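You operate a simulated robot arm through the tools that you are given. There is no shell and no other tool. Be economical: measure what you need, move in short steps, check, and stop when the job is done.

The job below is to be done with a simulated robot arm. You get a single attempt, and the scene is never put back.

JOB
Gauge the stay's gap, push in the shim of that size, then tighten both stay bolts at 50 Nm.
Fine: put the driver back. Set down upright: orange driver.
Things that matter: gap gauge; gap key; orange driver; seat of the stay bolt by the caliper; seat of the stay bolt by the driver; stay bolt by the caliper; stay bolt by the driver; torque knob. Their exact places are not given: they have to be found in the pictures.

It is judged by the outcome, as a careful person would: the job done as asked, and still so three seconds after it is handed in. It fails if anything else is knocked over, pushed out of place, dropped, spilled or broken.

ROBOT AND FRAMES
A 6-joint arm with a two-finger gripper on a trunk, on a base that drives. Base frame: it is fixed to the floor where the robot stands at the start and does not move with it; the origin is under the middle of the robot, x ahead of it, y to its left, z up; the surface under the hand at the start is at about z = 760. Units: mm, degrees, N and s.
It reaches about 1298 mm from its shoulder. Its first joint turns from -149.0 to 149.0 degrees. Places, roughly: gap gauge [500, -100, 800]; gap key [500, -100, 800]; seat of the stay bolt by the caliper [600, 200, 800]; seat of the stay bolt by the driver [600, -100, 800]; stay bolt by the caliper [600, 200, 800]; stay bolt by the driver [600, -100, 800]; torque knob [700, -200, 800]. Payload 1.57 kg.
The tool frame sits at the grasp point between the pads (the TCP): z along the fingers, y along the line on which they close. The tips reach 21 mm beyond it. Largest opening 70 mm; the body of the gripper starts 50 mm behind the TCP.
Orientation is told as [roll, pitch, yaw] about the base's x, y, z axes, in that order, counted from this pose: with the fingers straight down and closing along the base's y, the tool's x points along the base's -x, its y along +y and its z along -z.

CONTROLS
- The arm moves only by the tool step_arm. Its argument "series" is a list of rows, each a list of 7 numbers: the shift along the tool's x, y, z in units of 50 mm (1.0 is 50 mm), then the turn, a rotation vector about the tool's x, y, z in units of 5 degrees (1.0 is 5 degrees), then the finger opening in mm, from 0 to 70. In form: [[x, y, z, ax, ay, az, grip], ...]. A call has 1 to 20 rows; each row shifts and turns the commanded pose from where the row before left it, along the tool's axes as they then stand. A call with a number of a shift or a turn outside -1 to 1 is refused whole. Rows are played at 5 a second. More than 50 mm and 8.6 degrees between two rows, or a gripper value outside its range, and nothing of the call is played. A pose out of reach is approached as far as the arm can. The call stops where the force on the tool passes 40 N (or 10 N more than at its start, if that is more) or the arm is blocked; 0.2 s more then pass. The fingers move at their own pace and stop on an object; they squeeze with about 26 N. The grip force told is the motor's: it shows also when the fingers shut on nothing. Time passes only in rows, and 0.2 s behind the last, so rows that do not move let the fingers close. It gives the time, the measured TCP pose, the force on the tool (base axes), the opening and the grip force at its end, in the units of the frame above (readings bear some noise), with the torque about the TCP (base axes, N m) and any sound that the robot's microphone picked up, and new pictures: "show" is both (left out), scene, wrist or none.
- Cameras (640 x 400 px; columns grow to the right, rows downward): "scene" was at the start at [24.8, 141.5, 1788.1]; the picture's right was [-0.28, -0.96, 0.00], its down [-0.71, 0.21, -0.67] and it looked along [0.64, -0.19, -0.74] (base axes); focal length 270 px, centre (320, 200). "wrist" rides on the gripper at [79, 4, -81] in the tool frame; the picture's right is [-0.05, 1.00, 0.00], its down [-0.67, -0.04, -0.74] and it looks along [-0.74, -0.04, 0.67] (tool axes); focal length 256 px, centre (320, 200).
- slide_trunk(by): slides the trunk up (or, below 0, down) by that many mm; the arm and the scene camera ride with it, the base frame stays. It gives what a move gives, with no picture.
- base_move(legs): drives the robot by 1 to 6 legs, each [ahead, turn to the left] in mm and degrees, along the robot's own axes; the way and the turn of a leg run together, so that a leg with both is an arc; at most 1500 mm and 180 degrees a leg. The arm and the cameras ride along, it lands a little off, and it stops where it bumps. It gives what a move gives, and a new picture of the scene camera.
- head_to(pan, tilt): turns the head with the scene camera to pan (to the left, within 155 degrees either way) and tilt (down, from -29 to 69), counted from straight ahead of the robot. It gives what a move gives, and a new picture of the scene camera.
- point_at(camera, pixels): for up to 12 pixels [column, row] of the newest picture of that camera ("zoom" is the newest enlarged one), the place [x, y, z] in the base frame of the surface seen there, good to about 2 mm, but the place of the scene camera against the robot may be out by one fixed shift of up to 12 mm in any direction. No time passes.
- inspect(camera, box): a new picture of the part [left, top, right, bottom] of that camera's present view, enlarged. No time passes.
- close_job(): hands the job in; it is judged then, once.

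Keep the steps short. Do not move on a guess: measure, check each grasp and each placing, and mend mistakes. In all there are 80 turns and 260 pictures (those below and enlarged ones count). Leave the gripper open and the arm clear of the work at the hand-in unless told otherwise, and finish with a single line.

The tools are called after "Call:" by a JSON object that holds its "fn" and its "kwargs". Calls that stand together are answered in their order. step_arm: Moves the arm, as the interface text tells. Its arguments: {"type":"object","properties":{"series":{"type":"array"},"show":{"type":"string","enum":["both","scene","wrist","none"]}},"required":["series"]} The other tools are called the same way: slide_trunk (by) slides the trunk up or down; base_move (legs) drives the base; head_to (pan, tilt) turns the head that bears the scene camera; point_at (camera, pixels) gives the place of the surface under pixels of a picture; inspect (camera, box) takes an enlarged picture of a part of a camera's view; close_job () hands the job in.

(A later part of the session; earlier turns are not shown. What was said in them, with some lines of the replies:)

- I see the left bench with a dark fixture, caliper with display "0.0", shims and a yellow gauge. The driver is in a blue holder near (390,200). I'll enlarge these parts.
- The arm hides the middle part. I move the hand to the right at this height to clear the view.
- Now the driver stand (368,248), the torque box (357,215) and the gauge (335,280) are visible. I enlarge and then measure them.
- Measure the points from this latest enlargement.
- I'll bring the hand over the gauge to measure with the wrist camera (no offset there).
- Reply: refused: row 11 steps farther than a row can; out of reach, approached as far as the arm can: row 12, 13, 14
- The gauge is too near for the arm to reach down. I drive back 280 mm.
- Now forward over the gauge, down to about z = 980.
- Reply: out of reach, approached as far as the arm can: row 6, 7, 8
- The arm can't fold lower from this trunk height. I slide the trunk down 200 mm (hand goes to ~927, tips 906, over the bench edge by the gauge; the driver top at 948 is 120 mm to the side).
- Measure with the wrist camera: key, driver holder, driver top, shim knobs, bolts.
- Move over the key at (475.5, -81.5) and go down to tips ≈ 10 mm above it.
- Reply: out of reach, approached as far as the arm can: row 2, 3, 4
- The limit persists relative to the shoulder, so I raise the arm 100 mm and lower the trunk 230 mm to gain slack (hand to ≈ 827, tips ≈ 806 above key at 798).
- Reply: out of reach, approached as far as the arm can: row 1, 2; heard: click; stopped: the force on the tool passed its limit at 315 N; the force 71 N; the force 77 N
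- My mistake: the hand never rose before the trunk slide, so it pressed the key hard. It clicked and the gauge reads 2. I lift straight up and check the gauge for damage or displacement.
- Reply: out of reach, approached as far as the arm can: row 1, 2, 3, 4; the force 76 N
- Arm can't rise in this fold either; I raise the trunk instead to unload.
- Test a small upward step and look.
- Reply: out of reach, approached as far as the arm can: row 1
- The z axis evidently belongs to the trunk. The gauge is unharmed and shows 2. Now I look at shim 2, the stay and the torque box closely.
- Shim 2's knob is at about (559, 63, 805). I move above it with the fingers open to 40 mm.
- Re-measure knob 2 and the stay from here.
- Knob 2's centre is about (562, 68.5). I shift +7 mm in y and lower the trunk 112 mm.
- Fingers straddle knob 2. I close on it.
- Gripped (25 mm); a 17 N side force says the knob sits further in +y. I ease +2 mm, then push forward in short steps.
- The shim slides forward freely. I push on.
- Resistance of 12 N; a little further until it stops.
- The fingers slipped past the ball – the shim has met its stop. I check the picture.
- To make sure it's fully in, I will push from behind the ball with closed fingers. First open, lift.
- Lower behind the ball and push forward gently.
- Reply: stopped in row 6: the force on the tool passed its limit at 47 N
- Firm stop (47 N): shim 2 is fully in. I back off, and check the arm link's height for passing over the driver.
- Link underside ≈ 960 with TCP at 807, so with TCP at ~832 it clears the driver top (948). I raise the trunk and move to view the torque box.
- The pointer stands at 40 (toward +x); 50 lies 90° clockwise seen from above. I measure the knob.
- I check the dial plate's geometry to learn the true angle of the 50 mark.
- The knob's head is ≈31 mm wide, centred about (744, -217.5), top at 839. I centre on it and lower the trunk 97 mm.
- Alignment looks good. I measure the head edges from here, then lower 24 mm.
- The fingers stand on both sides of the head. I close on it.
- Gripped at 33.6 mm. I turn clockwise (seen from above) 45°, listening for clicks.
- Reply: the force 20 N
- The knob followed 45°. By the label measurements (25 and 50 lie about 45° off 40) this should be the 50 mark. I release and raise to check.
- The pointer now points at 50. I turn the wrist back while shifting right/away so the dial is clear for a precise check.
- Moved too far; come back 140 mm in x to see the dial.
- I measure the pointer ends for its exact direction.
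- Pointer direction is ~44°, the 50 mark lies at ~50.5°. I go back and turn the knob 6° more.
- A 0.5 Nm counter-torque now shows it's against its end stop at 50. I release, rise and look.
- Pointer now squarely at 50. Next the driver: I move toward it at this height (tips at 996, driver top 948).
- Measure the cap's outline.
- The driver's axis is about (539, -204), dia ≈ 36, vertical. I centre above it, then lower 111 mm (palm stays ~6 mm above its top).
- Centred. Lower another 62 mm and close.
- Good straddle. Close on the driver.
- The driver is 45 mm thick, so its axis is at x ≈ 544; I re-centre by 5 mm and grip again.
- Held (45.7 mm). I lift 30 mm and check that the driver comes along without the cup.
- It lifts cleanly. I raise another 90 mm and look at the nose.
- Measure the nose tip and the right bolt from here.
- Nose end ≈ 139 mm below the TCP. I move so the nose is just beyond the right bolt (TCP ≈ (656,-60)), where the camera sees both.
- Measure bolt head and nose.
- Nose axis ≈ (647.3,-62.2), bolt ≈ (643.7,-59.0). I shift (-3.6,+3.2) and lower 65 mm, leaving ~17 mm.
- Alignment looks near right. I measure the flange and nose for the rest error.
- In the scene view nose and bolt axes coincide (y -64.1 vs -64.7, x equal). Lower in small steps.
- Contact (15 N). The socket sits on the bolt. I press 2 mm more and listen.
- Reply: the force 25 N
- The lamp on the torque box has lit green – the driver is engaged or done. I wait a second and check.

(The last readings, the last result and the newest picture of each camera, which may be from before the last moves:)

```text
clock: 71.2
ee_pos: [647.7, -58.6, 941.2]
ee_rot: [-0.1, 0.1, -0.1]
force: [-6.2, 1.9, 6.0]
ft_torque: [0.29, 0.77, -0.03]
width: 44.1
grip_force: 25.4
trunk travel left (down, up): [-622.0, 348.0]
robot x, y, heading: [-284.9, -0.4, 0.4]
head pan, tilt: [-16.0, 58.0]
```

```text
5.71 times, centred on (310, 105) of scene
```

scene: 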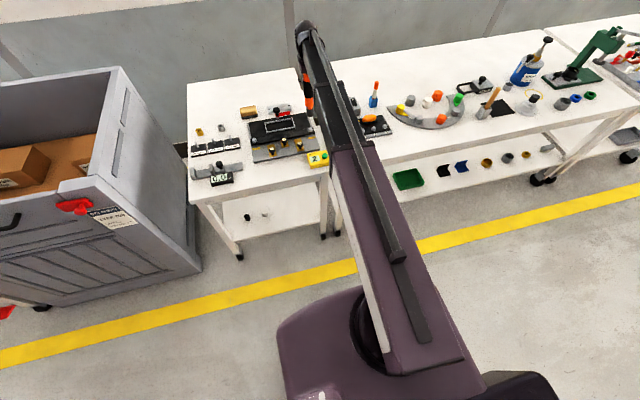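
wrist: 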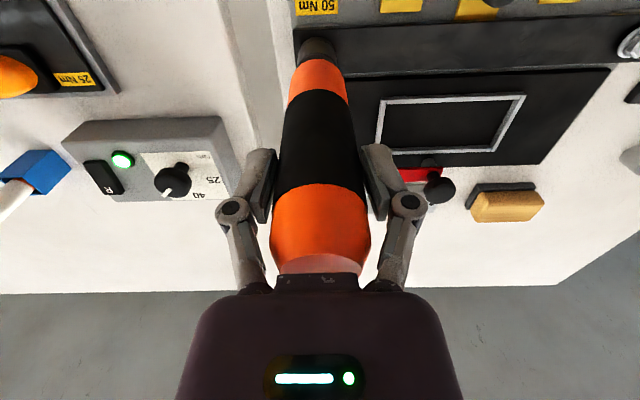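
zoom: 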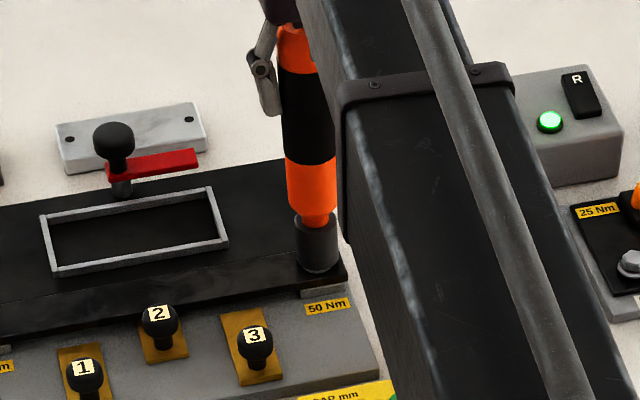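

Green and steady: right bolt done. I lift 80 mm and look at the bolt.

Call:
{"fn": "slide_trunk", "kwargs": {"by": 82}}

Call:
{"fn": "inspect", "kwargs": {"camera": "scene", "box": [260, 70, 350, 140]}}

Call:
{"fn": "step_arm", "kwargs": {"series": [[-0.03, 0.83, 0, 0, 0, 0, 25], [-0.03, 0.83, 0, 0, 0, 0, 25], [-0.03, 0.83, 0, 0, 0, 0, 25], [-0.03, 0.83, 0, 0, 0, 0, 25], [-0.03, 0.83, 0, 0, 0, 0, 25], [-0.03, 0.83, 0, 0, 0, 0, 25], [0, 0, 0, 0, 0, 0, 25], [0, 0, 0, 0, 0, 0, 25]], "show": "wrist"}}

Call:
{"fn": "inspect", "kwargs": {"camera": "wrist", "box": [240, 0, 400, 100]}}

```text
clock: 72.4
ee_pos: [650.2, -58.2, 1021.7]
ee_rot: [-0.1, 0.1, -0.1]
force: [-0.2, 0.0, -4.9]
ft_torque: [0.0, 0.04, -0.01]
width: 43.7
grip_force: 26.3
trunk travel left (down, up): [-704.0, 266.0]
robot x, y, heading: [-286.7, -2.8, 0.1]
head pan, tilt: [-16.0, 58.0]
```

```text
5.71 times, centred on (305, 105) of scene
```

zoom: 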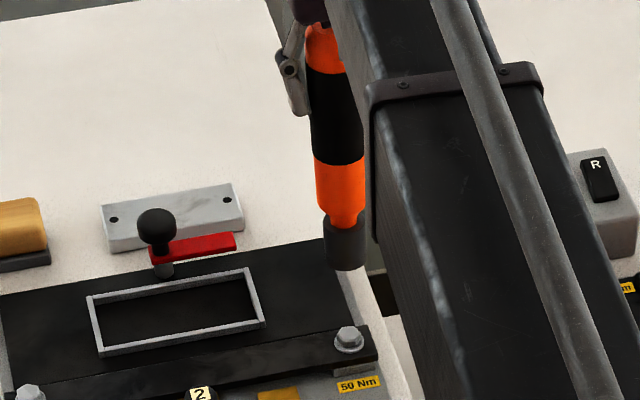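

```text
clock: 74.2
ee_pos: [660.2, 191.6, 1023.3]
ee_rot: [-0.1, 0.0, -0.1]
force: [-0.1, -0.3, -6.0]
ft_torque: [0.03, 0.03, -0.01]
width: 43.3
grip_force: 25.6
trunk travel left (down, up): [-704.0, 266.0]
robot x, y, heading: [-283.6, -3.6, 0.3]
head pan, tilt: [-16.0, 58.0]
```

wrist: 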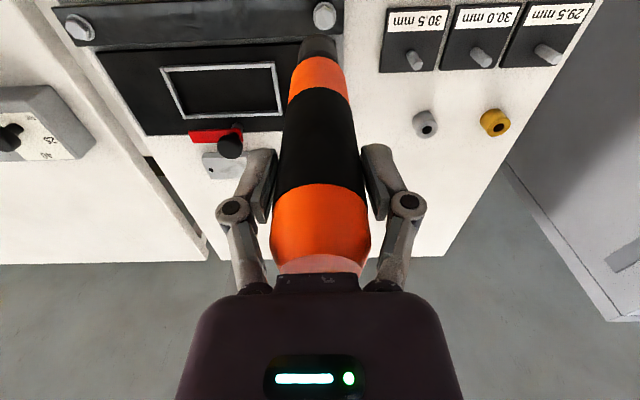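

```text
4.00 times, centred on (320, 50) of wrist
```

zoom: 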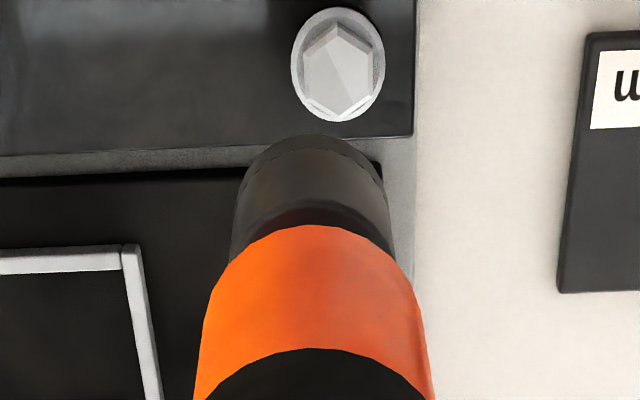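

Measure the left bolt and nose in this fresh picture.

Call:
{"fn": "point_at", "kwargs": {"camera": "wrist", "pixels": [[324, 17], [317, 17], [332, 17], [324, 8], [324, 26], [318, 36], [318, 42], [306, 44], [330, 44], [333, 50], [302, 50], [318, 48]]}}

```text
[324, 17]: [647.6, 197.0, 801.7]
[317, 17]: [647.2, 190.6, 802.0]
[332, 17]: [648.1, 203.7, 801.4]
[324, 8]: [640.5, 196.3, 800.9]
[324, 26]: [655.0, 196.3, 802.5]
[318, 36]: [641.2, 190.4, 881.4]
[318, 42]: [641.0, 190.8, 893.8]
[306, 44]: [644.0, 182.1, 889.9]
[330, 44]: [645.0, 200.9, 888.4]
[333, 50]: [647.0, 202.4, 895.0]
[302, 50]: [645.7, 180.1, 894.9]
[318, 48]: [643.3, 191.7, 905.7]
```

Nose ≈ (655.1,191.3), left bolt ≈ (647.7,196.7). Shift (-7.4,+5.4), lower 63 mm and check.

Call:
{"fn": "step_arm", "kwargs": {"series": [[0.148, 0.108, 0, 0, 0, 0, 25], [0, 0, 0, 0, 0, 0, 25]], "show": "none"}}

Call:
{"fn": "slide_trunk", "kwargs": {"by": -63}}

Call:
{"fn": "inspect", "kwargs": {"camera": "wrist", "box": [240, 0, 400, 100]}}

Call:
{"fn": "inspect", "kwargs": {"camera": "scene", "box": [210, 70, 300, 150]}}

```text
clock: 74.8
ee_pos: [652.9, 197.0, 1022.7]
ee_rot: [-0.1, 0.1, 0.0]
force: [-1.0, 0.5, -4.9]
ft_torque: [-0.02, -0.01, -0.02]
width: 43.6
grip_force: 26.7
trunk travel left (down, up): [-704.0, 266.0]
robot x, y, heading: [-286.1, 0.4, 0.3]
head pan, tilt: [-16.0, 58.0]
```

```text
clock: 75.8
ee_pos: [652.2, 196.3, 959.8]
ee_rot: [-0.1, 0.0, -0.1]
force: [-0.2, 0.4, -6.0]
ft_torque: [0.01, 0.0, -0.02]
width: 43.7
grip_force: 26.2
trunk travel left (down, up): [-641.0, 329.0]
robot x, y, heading: [-280.7, 1.4, 0.2]
head pan, tilt: [-16.0, 58.0]
```

```text
4.00 times, centred on (320, 50) of wrist
```

zoom: 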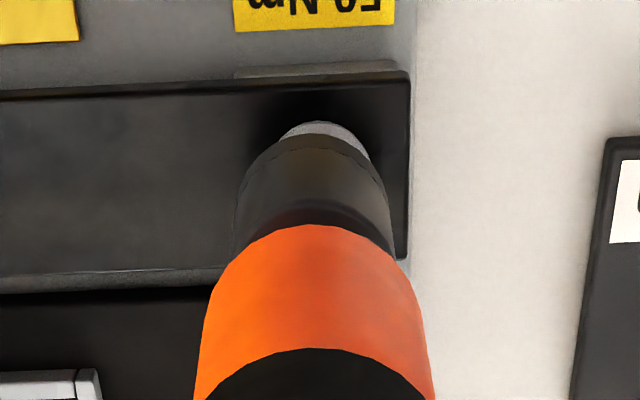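

```text
5.00 times, centred on (255, 110) of scene
```

zoom: 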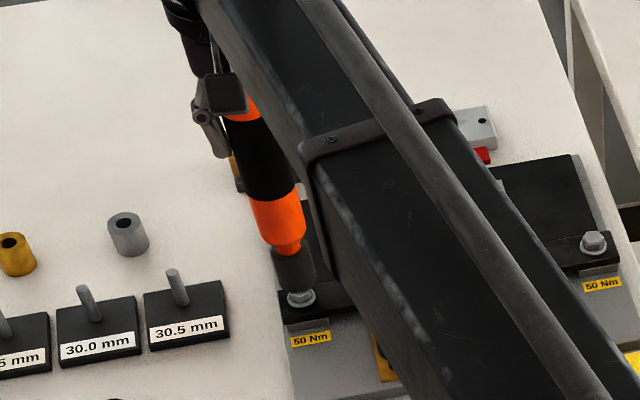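

Same picture as at the right bolt. Lower in steps.

Call:
{"fn": "slide_trunk", "kwargs": {"by": -14}}

Call:
{"fn": "slide_trunk", "kwargs": {"by": -4}}

Call:
{"fn": "step_arm", "kwargs": {"series": [[0, 0, 0, 0, 0, 0, 25], [0, 0, 0, 0, 0, 0, 25]]}}

```text
clock: 76.5
ee_pos: [653.2, 197.7, 944.6]
ee_rot: [0.0, 0.1, -0.1]
force: [0.1, 0.1, -6.2]
ft_torque: [-0.02, 0.0, 0.0]
width: 43.8
grip_force: 27.0
trunk travel left (down, up): [-627.0, 343.0]
robot x, y, heading: [-281.2, 0.7, 0.3]
head pan, tilt: [-16.0, 58.0]
```

```text
clock: 77.0
ee_pos: [651.5, 197.1, 944.0]
ee_rot: [-0.1, -0.1, -0.1]
force: [7.3, -0.1, 20.6]
ft_torque: [0.06, -1.15, -0.23]
width: 43.8
grip_force: 26.1
trunk travel left (down, up): [-623.0, 347.0]
robot x, y, heading: [-286.9, -4.9, 0.5]
head pan, tilt: [-16.0, 58.0]
```

```text
clock: 77.6
ee_pos: [651.0, 195.9, 943.3]
ee_rot: [-0.2, 0.0, 0.0]
force: [6.6, -2.5, 17.9]
ft_torque: [-0.33, -1.03, -0.16]
width: 43.9
grip_force: 26.3
trunk travel left (down, up): [-623.0, 347.0]
robot x, y, heading: [-283.1, -5.2, 0.1]
head pan, tilt: [-16.0, 58.0]
```

scene: 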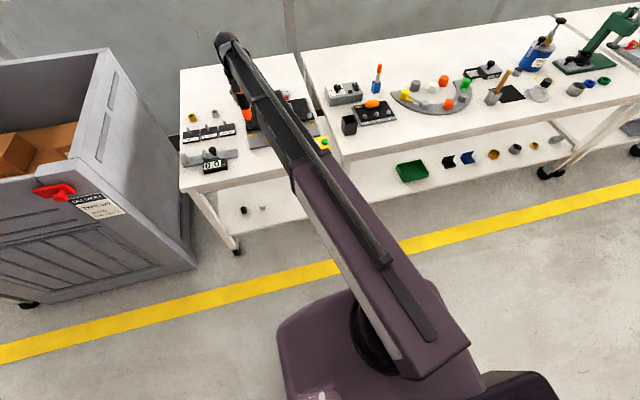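
wrist: 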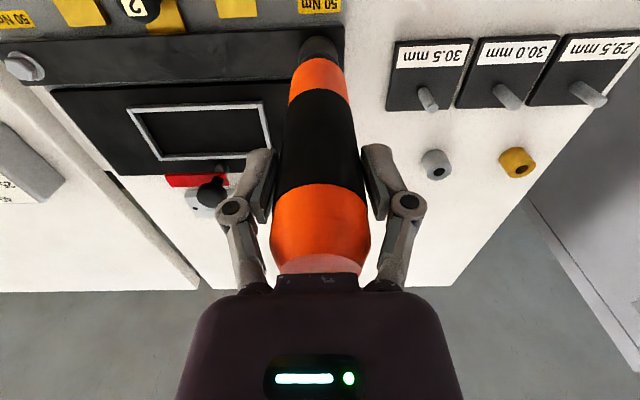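

In contact with 24 N. As before I press 2 mm more, wait, and check the lamp in the scene view.

Call:
{"fn": "slide_trunk", "kwargs": {"by": -2}}

Call:
{"fn": "step_arm", "kwargs": {"series": [[0, 0, 0, 0, 0, 0, 25], [0, 0, 0, 0, 0, 0, 25], [0, 0, 0, 0, 0, 0, 25], [0, 0, 0, 0, 0, 0, 25], [0, 0, 0, 0, 0, 0, 25], [0, 0, 0, 0, 0, 0, 25]], "show": "none"}}

Call:
{"fn": "inspect", "kwargs": {"camera": "scene", "box": [310, 60, 400, 140]}}

Call:
{"fn": "inspect", "kwargs": {"camera": "scene", "box": [210, 70, 300, 150]}}

```text
clock: 78.1
ee_pos: [649.6, 196.8, 942.6]
ee_rot: [-0.2, 0.0, -0.1]
force: [5.0, -1.5, 28.9]
ft_torque: [-0.24, -0.8, -0.28]
width: 44.0
grip_force: 25.8
trunk travel left (down, up): [-621.0, 349.0]
robot x, y, heading: [-281.9, -2.6, 0.2]
head pan, tilt: [-16.0, 58.0]
```

```text
clock: 79.5
ee_pos: [651.1, 196.6, 941.6]
ee_rot: [0.0, 0.1, 0.0]
force: [-5.0, 0.9, 15.4]
ft_torque: [0.23, 0.6, 0.0]
width: 43.7
grip_force: 26.2
trunk travel left (down, up): [-621.0, 349.0]
robot x, y, heading: [-281.3, 2.2, 0.1]
head pan, tilt: [-16.0, 58.0]
```

```text
5.00 times, centred on (355, 100) of scene
```

zoom: 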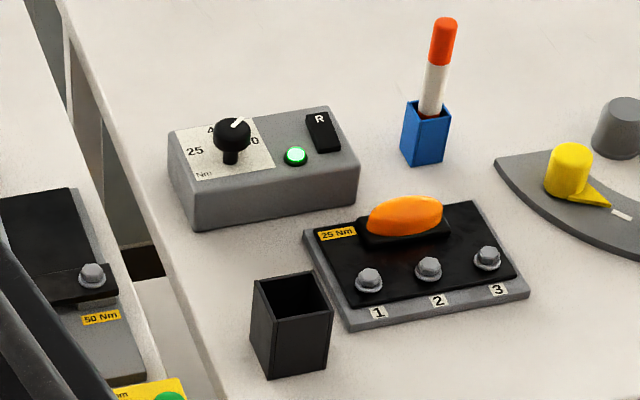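

```text
5.00 times, centred on (255, 110) of scene
```

zoom: 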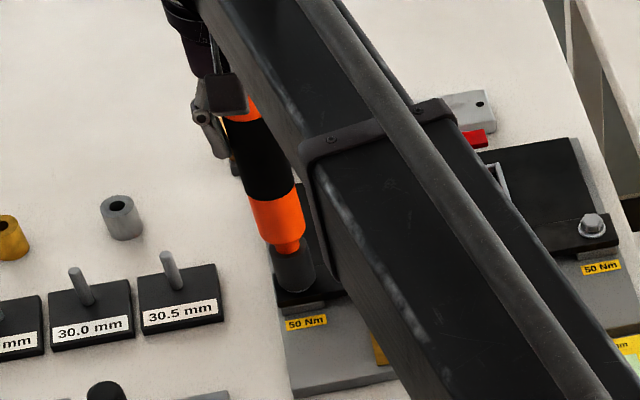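

Green, and the reaction torque died to zero as with the first bolt. I lift and check whether the lamp goes off (so it really belonged to this bolt).

Call:
{"fn": "slide_trunk", "kwargs": {"by": 84}}

Call:
{"fn": "inspect", "kwargs": {"camera": "scene", "box": [310, 60, 410, 140]}}

Call:
{"fn": "inspect", "kwargs": {"camera": "scene", "box": [210, 70, 340, 160]}}

```text
clock: 80.7
ee_pos: [651.8, 197.7, 1024.6]
ee_rot: [-0.2, 0.1, -0.1]
force: [0.2, 0.3, -5.4]
ft_torque: [-0.01, -0.01, 0.0]
width: 43.9
grip_force: 26.4
trunk travel left (down, up): [-705.0, 265.0]
robot x, y, heading: [-284.7, -0.7, 0.0]
head pan, tilt: [-16.0, 58.0]
```

```text
5.00 times, centred on (360, 100) of scene
```

zoom: 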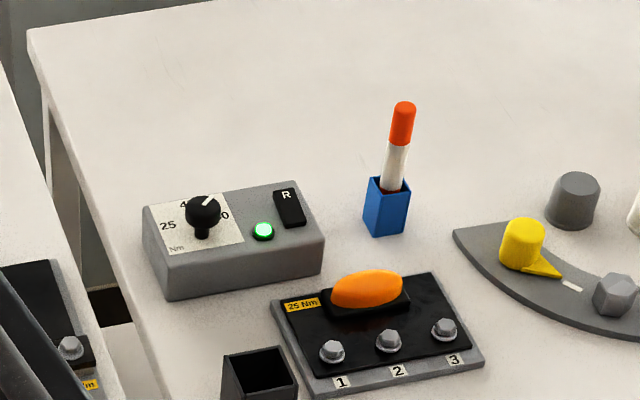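

```text
4.44 times, centred on (275, 115) of scene
```

zoom: 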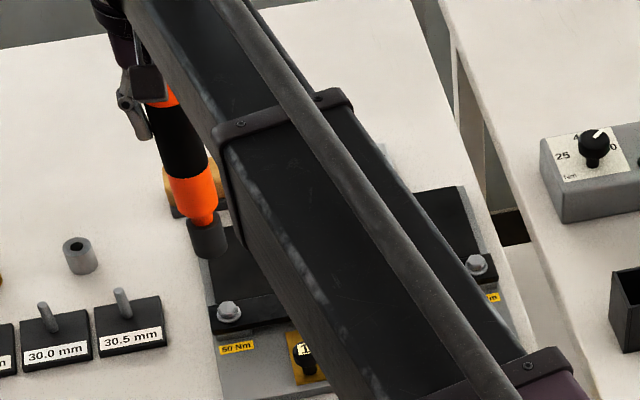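

The lamp stays lit for now. I wait 2 s and look again.

Call:
{"fn": "step_arm", "kwargs": {"series": [[0, 0, 0, 0, 0, 0, 25], [0, 0, 0, 0, 0, 0, 25], [0, 0, 0, 0, 0, 0, 25], [0, 0, 0, 0, 0, 0, 25], [0, 0, 0, 0, 0, 0, 25], [0, 0, 0, 0, 0, 0, 25], [0, 0, 0, 0, 0, 0, 25], [0, 0, 0, 0, 0, 0, 25], [0, 0, 0, 0, 0, 0, 25], [0, 0, 0, 0, 0, 0, 25], [0, 0, 0, 0, 0, 0, 25], [0, 0, 0, 0, 0, 0, 25]], "show": "none"}}

Call:
{"fn": "inspect", "kwargs": {"camera": "scene", "box": [320, 80, 380, 120]}}

```text
clock: 83.3
ee_pos: [650.9, 197.5, 1023.2]
ee_rot: [-0.1, 0.0, 0.0]
force: [-0.5, 1.3, -5.0]
ft_torque: [0.0, -0.01, 0.01]
width: 43.5
grip_force: 25.8
trunk travel left (down, up): [-705.0, 265.0]
robot x, y, heading: [-285.0, -0.5, 0.3]
head pan, tilt: [-16.0, 58.0]
```

```text
10.00 times, centred on (350, 100) of scene
```

zoom: 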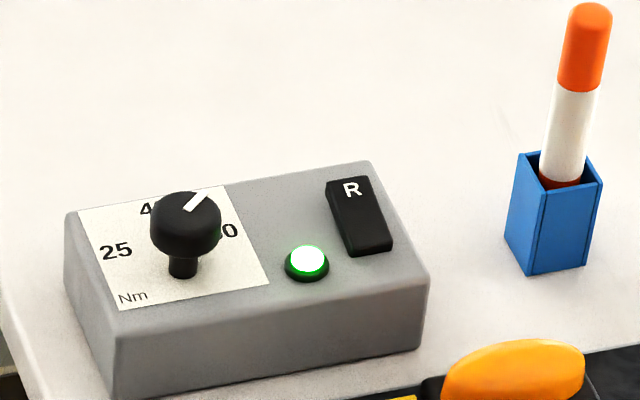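

The lamp persists, so it can't tell the bolts apart. I compare bolt head height with before (802) in a fresh wrist picture.

Call:
{"fn": "step_arm", "kwargs": {"series": [[-0.2, 0, 0, 0, 0, 0, 25], [0, 0, 0, 0, 0, 0, 25]], "show": "wrist"}}

Call:
{"fn": "inspect", "kwargs": {"camera": "wrist", "box": [240, 0, 400, 100]}}

Call:
{"fn": "inspect", "kwargs": {"camera": "wrist", "box": [20, 0, 180, 100]}}

Call:
{"fn": "point_at", "kwargs": {"camera": "wrist", "pixels": [[324, 15], [320, 14], [328, 14], [324, 12], [324, 20], [78, 28], [82, 26], [74, 28]]}}

```text
clock: 83.9
ee_pos: [661.7, 197.3, 1023.7]
ee_rot: [-0.1, 0.1, -0.2]
force: [0.5, -0.5, -5.6]
ft_torque: [0.01, 0.05, -0.01]
width: 43.5
grip_force: 25.8
trunk travel left (down, up): [-705.0, 265.0]
robot x, y, heading: [-282.7, -0.2, 0.2]
head pan, tilt: [-16.0, 58.0]
```

wrist: 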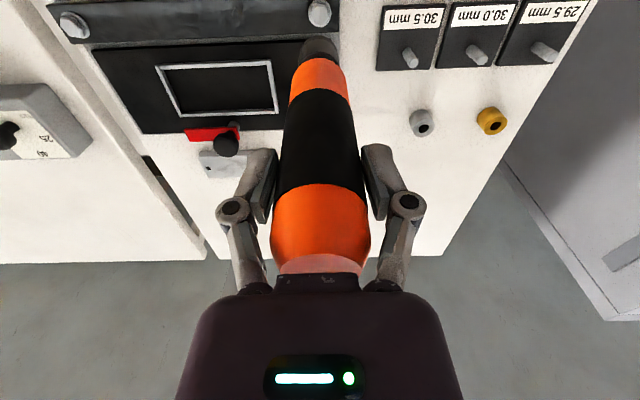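

```text
4.00 times, centred on (320, 50) of wrist
```

zoom: 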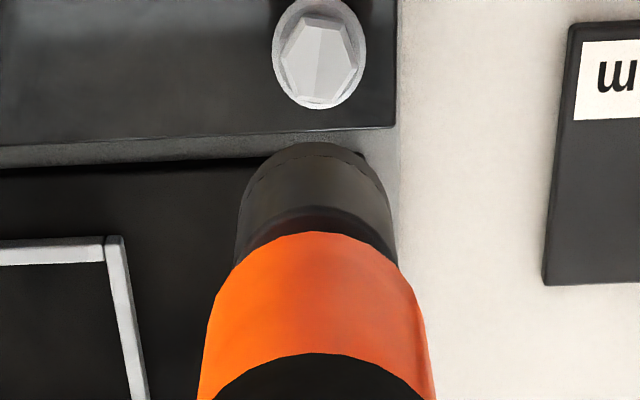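

```text
4.00 times, centred on (100, 50) of wrist
```

zoom: 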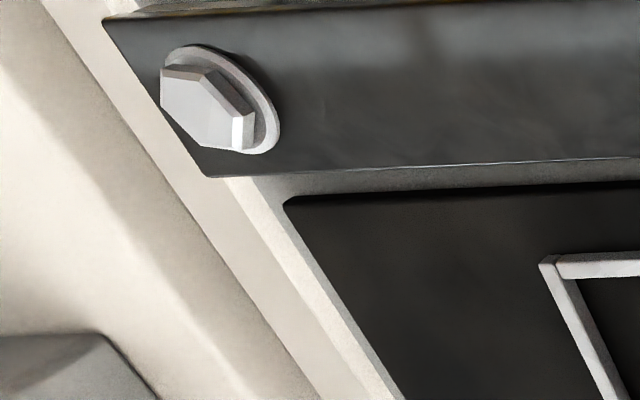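

```text
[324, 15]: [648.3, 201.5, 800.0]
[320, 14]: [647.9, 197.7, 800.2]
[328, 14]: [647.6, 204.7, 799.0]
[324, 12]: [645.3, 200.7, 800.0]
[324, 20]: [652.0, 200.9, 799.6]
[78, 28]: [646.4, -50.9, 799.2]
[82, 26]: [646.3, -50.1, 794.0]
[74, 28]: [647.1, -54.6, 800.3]
```

Left bolt sank 2 mm (802→800) and its hex turned; both bolts equal at 800. Both done. I carry the driver back to above the cup (TCP (544.5,-202.8)).

Call:
{"fn": "step_arm", "kwargs": {"series": [[0.26, -0.889, 0, 0, 0, 0, 25], [0.26, -0.889, 0, 0, 0, 0, 25], [0.26, -0.889, 0, 0, 0, 0, 25], [0.26, -0.889, 0, 0, 0, 0, 25], [0.26, -0.889, 0, 0, 0, 0, 25], [0.26, -0.889, 0, 0, 0, 0, 25], [0.26, -0.889, 0, 0, 0, 0, 25], [0.26, -0.889, 0, 0, 0, 0, 25], [0.26, -0.889, 0, 0, 0, 0, 25], [0, 0, 0, 0, 0, 0, 25], [0, 0, 0, 0, 0, 0, 25]], "show": "wrist"}}

Call:
{"fn": "inspect", "kwargs": {"camera": "wrist", "box": [180, 0, 460, 175]}}

Call:
{"fn": "inspect", "kwargs": {"camera": "scene", "box": [300, 60, 400, 140]}}

```text
clock: 86.3
ee_pos: [545.6, -206.0, 1023.9]
ee_rot: [0.0, 0.1, -0.1]
force: [0.2, 0.0, -4.5]
ft_torque: [0.05, 0.0, 0.06]
width: 43.6
grip_force: 25.9
out of reach, approached as far as the arm can: row 9
trunk travel left (down, up): [-705.0, 265.0]
robot x, y, heading: [-282.1, -3.7, 0.2]
head pan, tilt: [-16.0, 58.0]
```

wrist: 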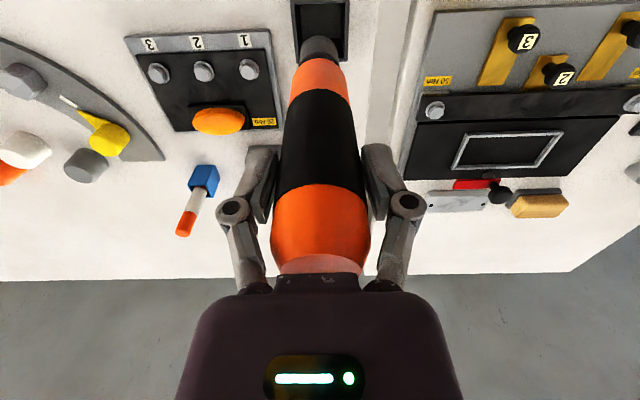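

```text
2.29 times, centred on (320, 88) of wrist
```

zoom: 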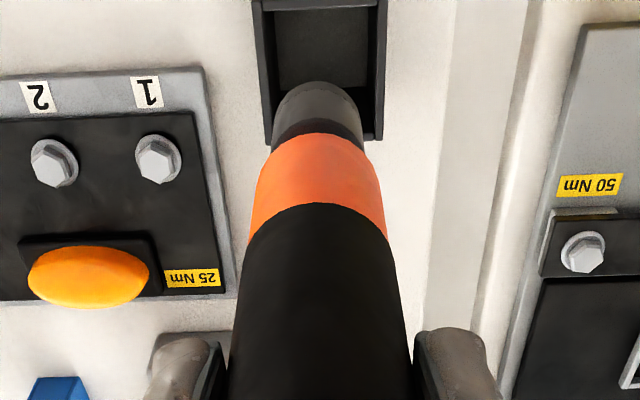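

```text
5.00 times, centred on (350, 100) of scene
```

zoom: 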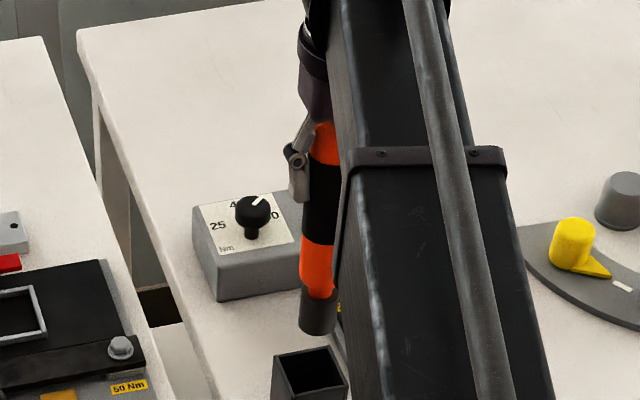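

Compared with the lift-off picture I'm ~3 mm too far in −y. I correct and lower 60 mm, then check the nose in the cup.

Call:
{"fn": "step_arm", "kwargs": {"series": [[0, 0.056, 0, 0, 0, 0, 25], [0, 0, 0, 0, 0, 0, 25]], "show": "none"}}

Call:
{"fn": "slide_trunk", "kwargs": {"by": -60}}

Call:
{"fn": "inspect", "kwargs": {"camera": "wrist", "box": [180, 0, 460, 175]}}

Call:
{"fn": "inspect", "kwargs": {"camera": "scene", "box": [310, 70, 390, 140]}}

```text
clock: 86.9
ee_pos: [544.8, -202.3, 1023.7]
ee_rot: [-0.2, 0.1, -0.2]
force: [-0.5, 0.3, -5.8]
ft_torque: [0.02, 0.0, -0.04]
width: 43.5
grip_force: 26.3
trunk travel left (down, up): [-705.0, 265.0]
robot x, y, heading: [-283.1, 0.8, 0.1]
head pan, tilt: [-16.0, 58.0]
```

```text
clock: 87.9
ee_pos: [544.0, -201.5, 963.4]
ee_rot: [-0.1, 0.1, 0.0]
force: [-0.4, 0.6, -5.6]
ft_torque: [0.02, -0.01, 0.01]
width: 43.7
grip_force: 26.2
trunk travel left (down, up): [-645.0, 325.0]
robot x, y, heading: [-284.1, 0.2, -0.1]
head pan, tilt: [-16.0, 58.0]
```

```text
2.29 times, centred on (320, 88) of wrist
```

zoom: 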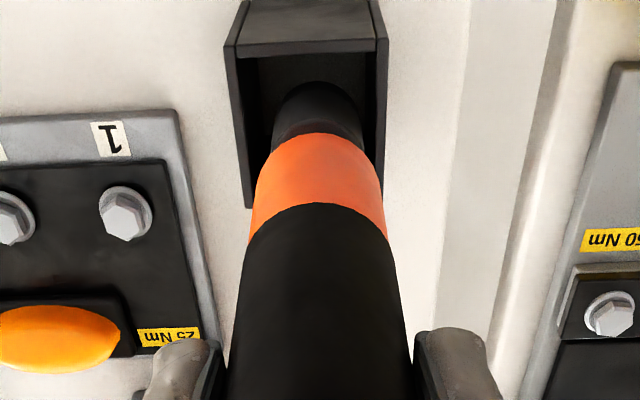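

```text
5.71 times, centred on (350, 105) of scene
```

zoom: 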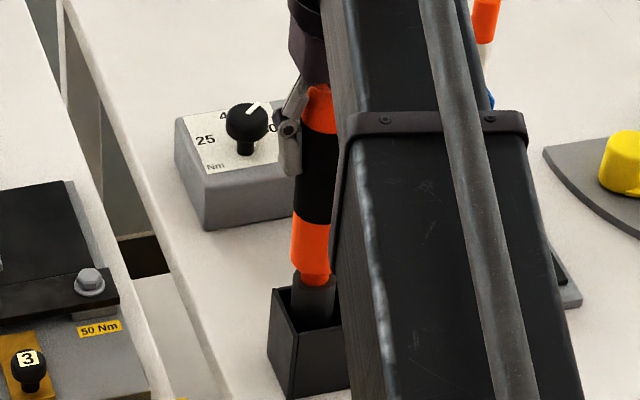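

The nose enters the cup centrally. Lower 45 mm, then feel for the floor.

Call:
{"fn": "slide_trunk", "kwargs": {"by": -45}}

Call:
{"fn": "slide_trunk", "kwargs": {"by": -8}}

Call:
{"fn": "inspect", "kwargs": {"camera": "wrist", "box": [180, 0, 460, 175]}}

```text
clock: 88.8
ee_pos: [544.0, -201.1, 919.0]
ee_rot: [-0.2, 0.1, 0.0]
force: [-3.4, -0.4, -7.4]
ft_torque: [-0.02, 0.38, 0.06]
width: 43.4
grip_force: 26.2
trunk travel left (down, up): [-600.0, 370.0]
robot x, y, heading: [-284.6, -2.4, 0.2]
head pan, tilt: [-16.0, 58.0]
```

```text
clock: 89.4
ee_pos: [544.5, -201.7, 910.4]
ee_rot: [-0.1, 0.2, 0.0]
force: [-3.7, -0.1, -9.2]
ft_torque: [0.0, 0.44, 0.04]
width: 43.7
grip_force: 25.7
trunk travel left (down, up): [-592.0, 378.0]
robot x, y, heading: [-284.9, -2.6, 0.4]
head pan, tilt: [-16.0, 58.0]
```

```text
2.29 times, centred on (320, 88) of wrist
```

zoom: 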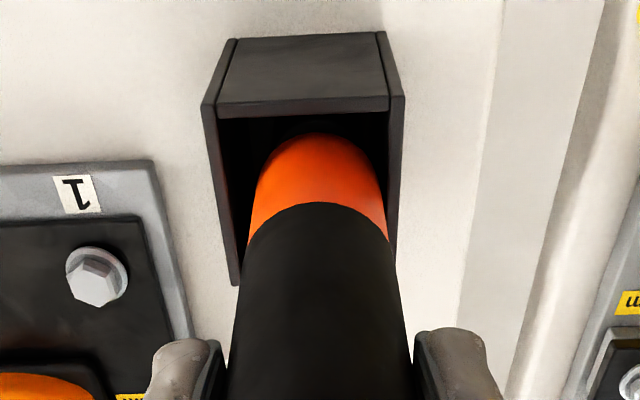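

Light rubbing on the far and left walls; I ease 1.5 mm in −x and 2 mm in −y, then continue down.

Call:
{"fn": "step_arm", "kwargs": {"series": [[0.03, -0.04, 0, 0, 0, 0, 25], [0, 0, 0, 0, 0, 0, 25]], "show": "none"}}

Call:
{"fn": "slide_trunk", "kwargs": {"by": -4}}

Call:
{"fn": "slide_trunk", "kwargs": {"by": -2}}

```text
clock: 90.0
ee_pos: [544.8, -202.6, 911.0]
ee_rot: [-0.1, 0.1, -0.1]
force: [0.6, 0.2, -4.7]
ft_torque: [0.0, 0.01, 0.01]
width: 43.5
grip_force: 25.8
trunk travel left (down, up): [-592.0, 378.0]
robot x, y, heading: [-285.9, -2.1, 0.3]
head pan, tilt: [-16.0, 58.0]
```

```text
clock: 90.5
ee_pos: [543.2, -202.6, 909.1]
ee_rot: [-0.2, -0.2, -0.2]
force: [5.2, -2.3, 25.7]
ft_torque: [-0.11, -1.18, -0.04]
width: 43.7
grip_force: 26.8
trunk travel left (down, up): [-588.0, 382.0]
robot x, y, heading: [-281.7, 2.1, 0.1]
head pan, tilt: [-16.0, 58.0]
```

```text
clock: 90.9
ee_pos: [541.0, -202.0, 910.2]
ee_rot: [-0.1, -0.1, -0.1]
force: [-2.1, 1.3, 32.3]
ft_torque: [0.25, -0.35, 0.01]
width: 43.8
grip_force: 25.7
trunk travel left (down, up): [-588.0, 382.0]
robot x, y, heading: [-282.6, -4.3, 0.5]
head pan, tilt: [-16.0, 58.0]
stopped: the force on the tool passed its limit at 43 N (the readings are from after the stop); the commanded pose is now the measured one
```

On the floor at TCP z ≈ 909, as at pick-up. I ease up 1.5 mm and open slowly.

Call:
{"fn": "slide_trunk", "kwargs": {"by": 1.5}}

Call:
{"fn": "step_arm", "kwargs": {"series": [[0, 0, 0, 0, 0, 0, 46], [0, 0, 0, 0, 0, 0, 50], [0, 0, 0, 0, 0, 0, 55], [0, 0, 0, 0, 0, 0, 60], [0, 0, 0, 0, 0, 0, 66], [0, 0, 0, 0, 0, 0, 66]], "show": "wrist"}}

```text
clock: 91.4
ee_pos: [542.3, -202.6, 908.6]
ee_rot: [-0.3, -0.1, -0.1]
force: [-5.9, 0.3, 15.9]
ft_torque: [0.28, 0.49, 0.06]
width: 43.8
grip_force: 26.2
trunk travel left (down, up): [-589.0, 381.0]
robot x, y, heading: [-283.5, 1.9, 0.4]
head pan, tilt: [-16.0, 58.0]
```

```text
clock: 92.8
ee_pos: [544.8, -202.4, 907.8]
ee_rot: [-0.2, 0.0, -0.2]
force: [-0.2, -0.6, 0.3]
ft_torque: [0.0, 0.0, 0.01]
width: 66.1
grip_force: 0.1
trunk travel left (down, up): [-589.0, 381.0]
robot x, y, heading: [-284.0, 0.8, 0.2]
head pan, tilt: [-16.0, 58.0]
```

wrist: 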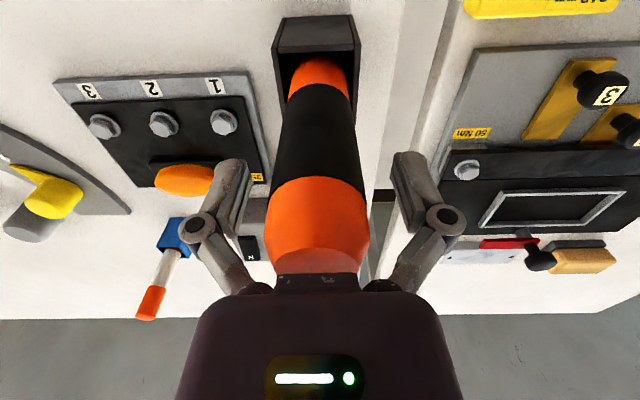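

The driver stands in the cup, as in the picture before pick-up. I raise 150 mm and move aside to check everything.

Call:
{"fn": "slide_trunk", "kwargs": {"by": 160}}

Call:
{"fn": "step_arm", "kwargs": {"series": [[0, -0.9, 0, 0, 0, 0, 66], [0, -0.9, 0, 0, 0, 0, 66], [-0.3, -0.9, 0, 0, 0, 0, 66], [-0.3, -0.9, 0, 0, 0, 0, 66], [-0.3, -0.9, 0, 0, 0, 0, 66], [-0.3, -0.9, 0, 0, 0, 0, 66], [0, 0, 0, 0, 0, 0, 66]], "show": "scene"}}

Call:
{"fn": "inspect", "kwargs": {"camera": "scene", "box": [170, 70, 340, 200]}}

Call:
{"fn": "inspect", "kwargs": {"camera": "scene", "box": [310, 70, 430, 160]}}

```text
clock: 94.6
ee_pos: [543.9, -203.4, 1067.8]
ee_rot: [-0.2, 0.0, 0.0]
force: [-0.4, -0.1, 0.1]
ft_torque: [0.01, 0.04, 0.0]
width: 66.0
grip_force: 0.0
trunk travel left (down, up): [-749.0, 221.0]
robot x, y, heading: [-286.3, 2.1, 0.4]
head pan, tilt: [-16.0, 58.0]
```

```text
clock: 96.2
ee_pos: [603.0, -474.4, 1068.6]
ee_rot: [-0.2, -0.1, 0.0]
force: [0.1, 0.2, -0.1]
ft_torque: [-0.02, 0.0, 0.01]
width: 65.7
grip_force: 0.0
trunk travel left (down, up): [-749.0, 221.0]
robot x, y, heading: [-282.7, 1.7, 0.0]
head pan, tilt: [-16.0, 58.0]
```

scene: 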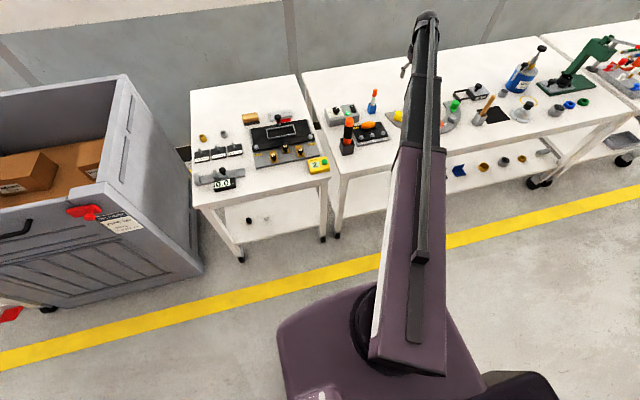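

```text
3.08 times, centred on (255, 135) of scene
```

zoom: 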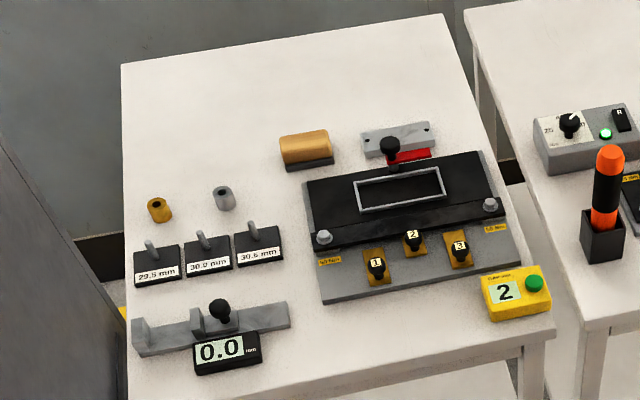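

```text
4.44 times, centred on (370, 115) of scene
```

zoom: 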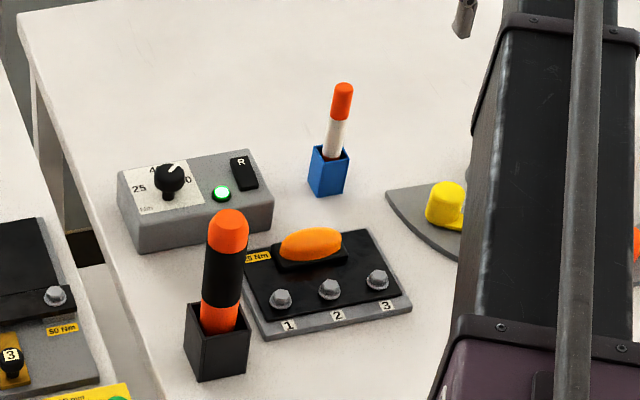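

Everything is in order: the gauge reads 2, shim 2 is in, both bolts are tight, the driver stands upright in its cup, nothing else has moved, and the arm is clear with the gripper open. I hand in.

Call:
{"fn": "close_job", "kwargs": {}}

```text
The job is handed in.
```

The gauge read 2 mm, so I pushed shim 2 in to its stop, tightened both stay bolts with the driver set to 50 Nm, and stood the orange driver upright in its cup; one slip was that I pressed the gauge key far too hard (about 315 N), with no visible damage or shift.
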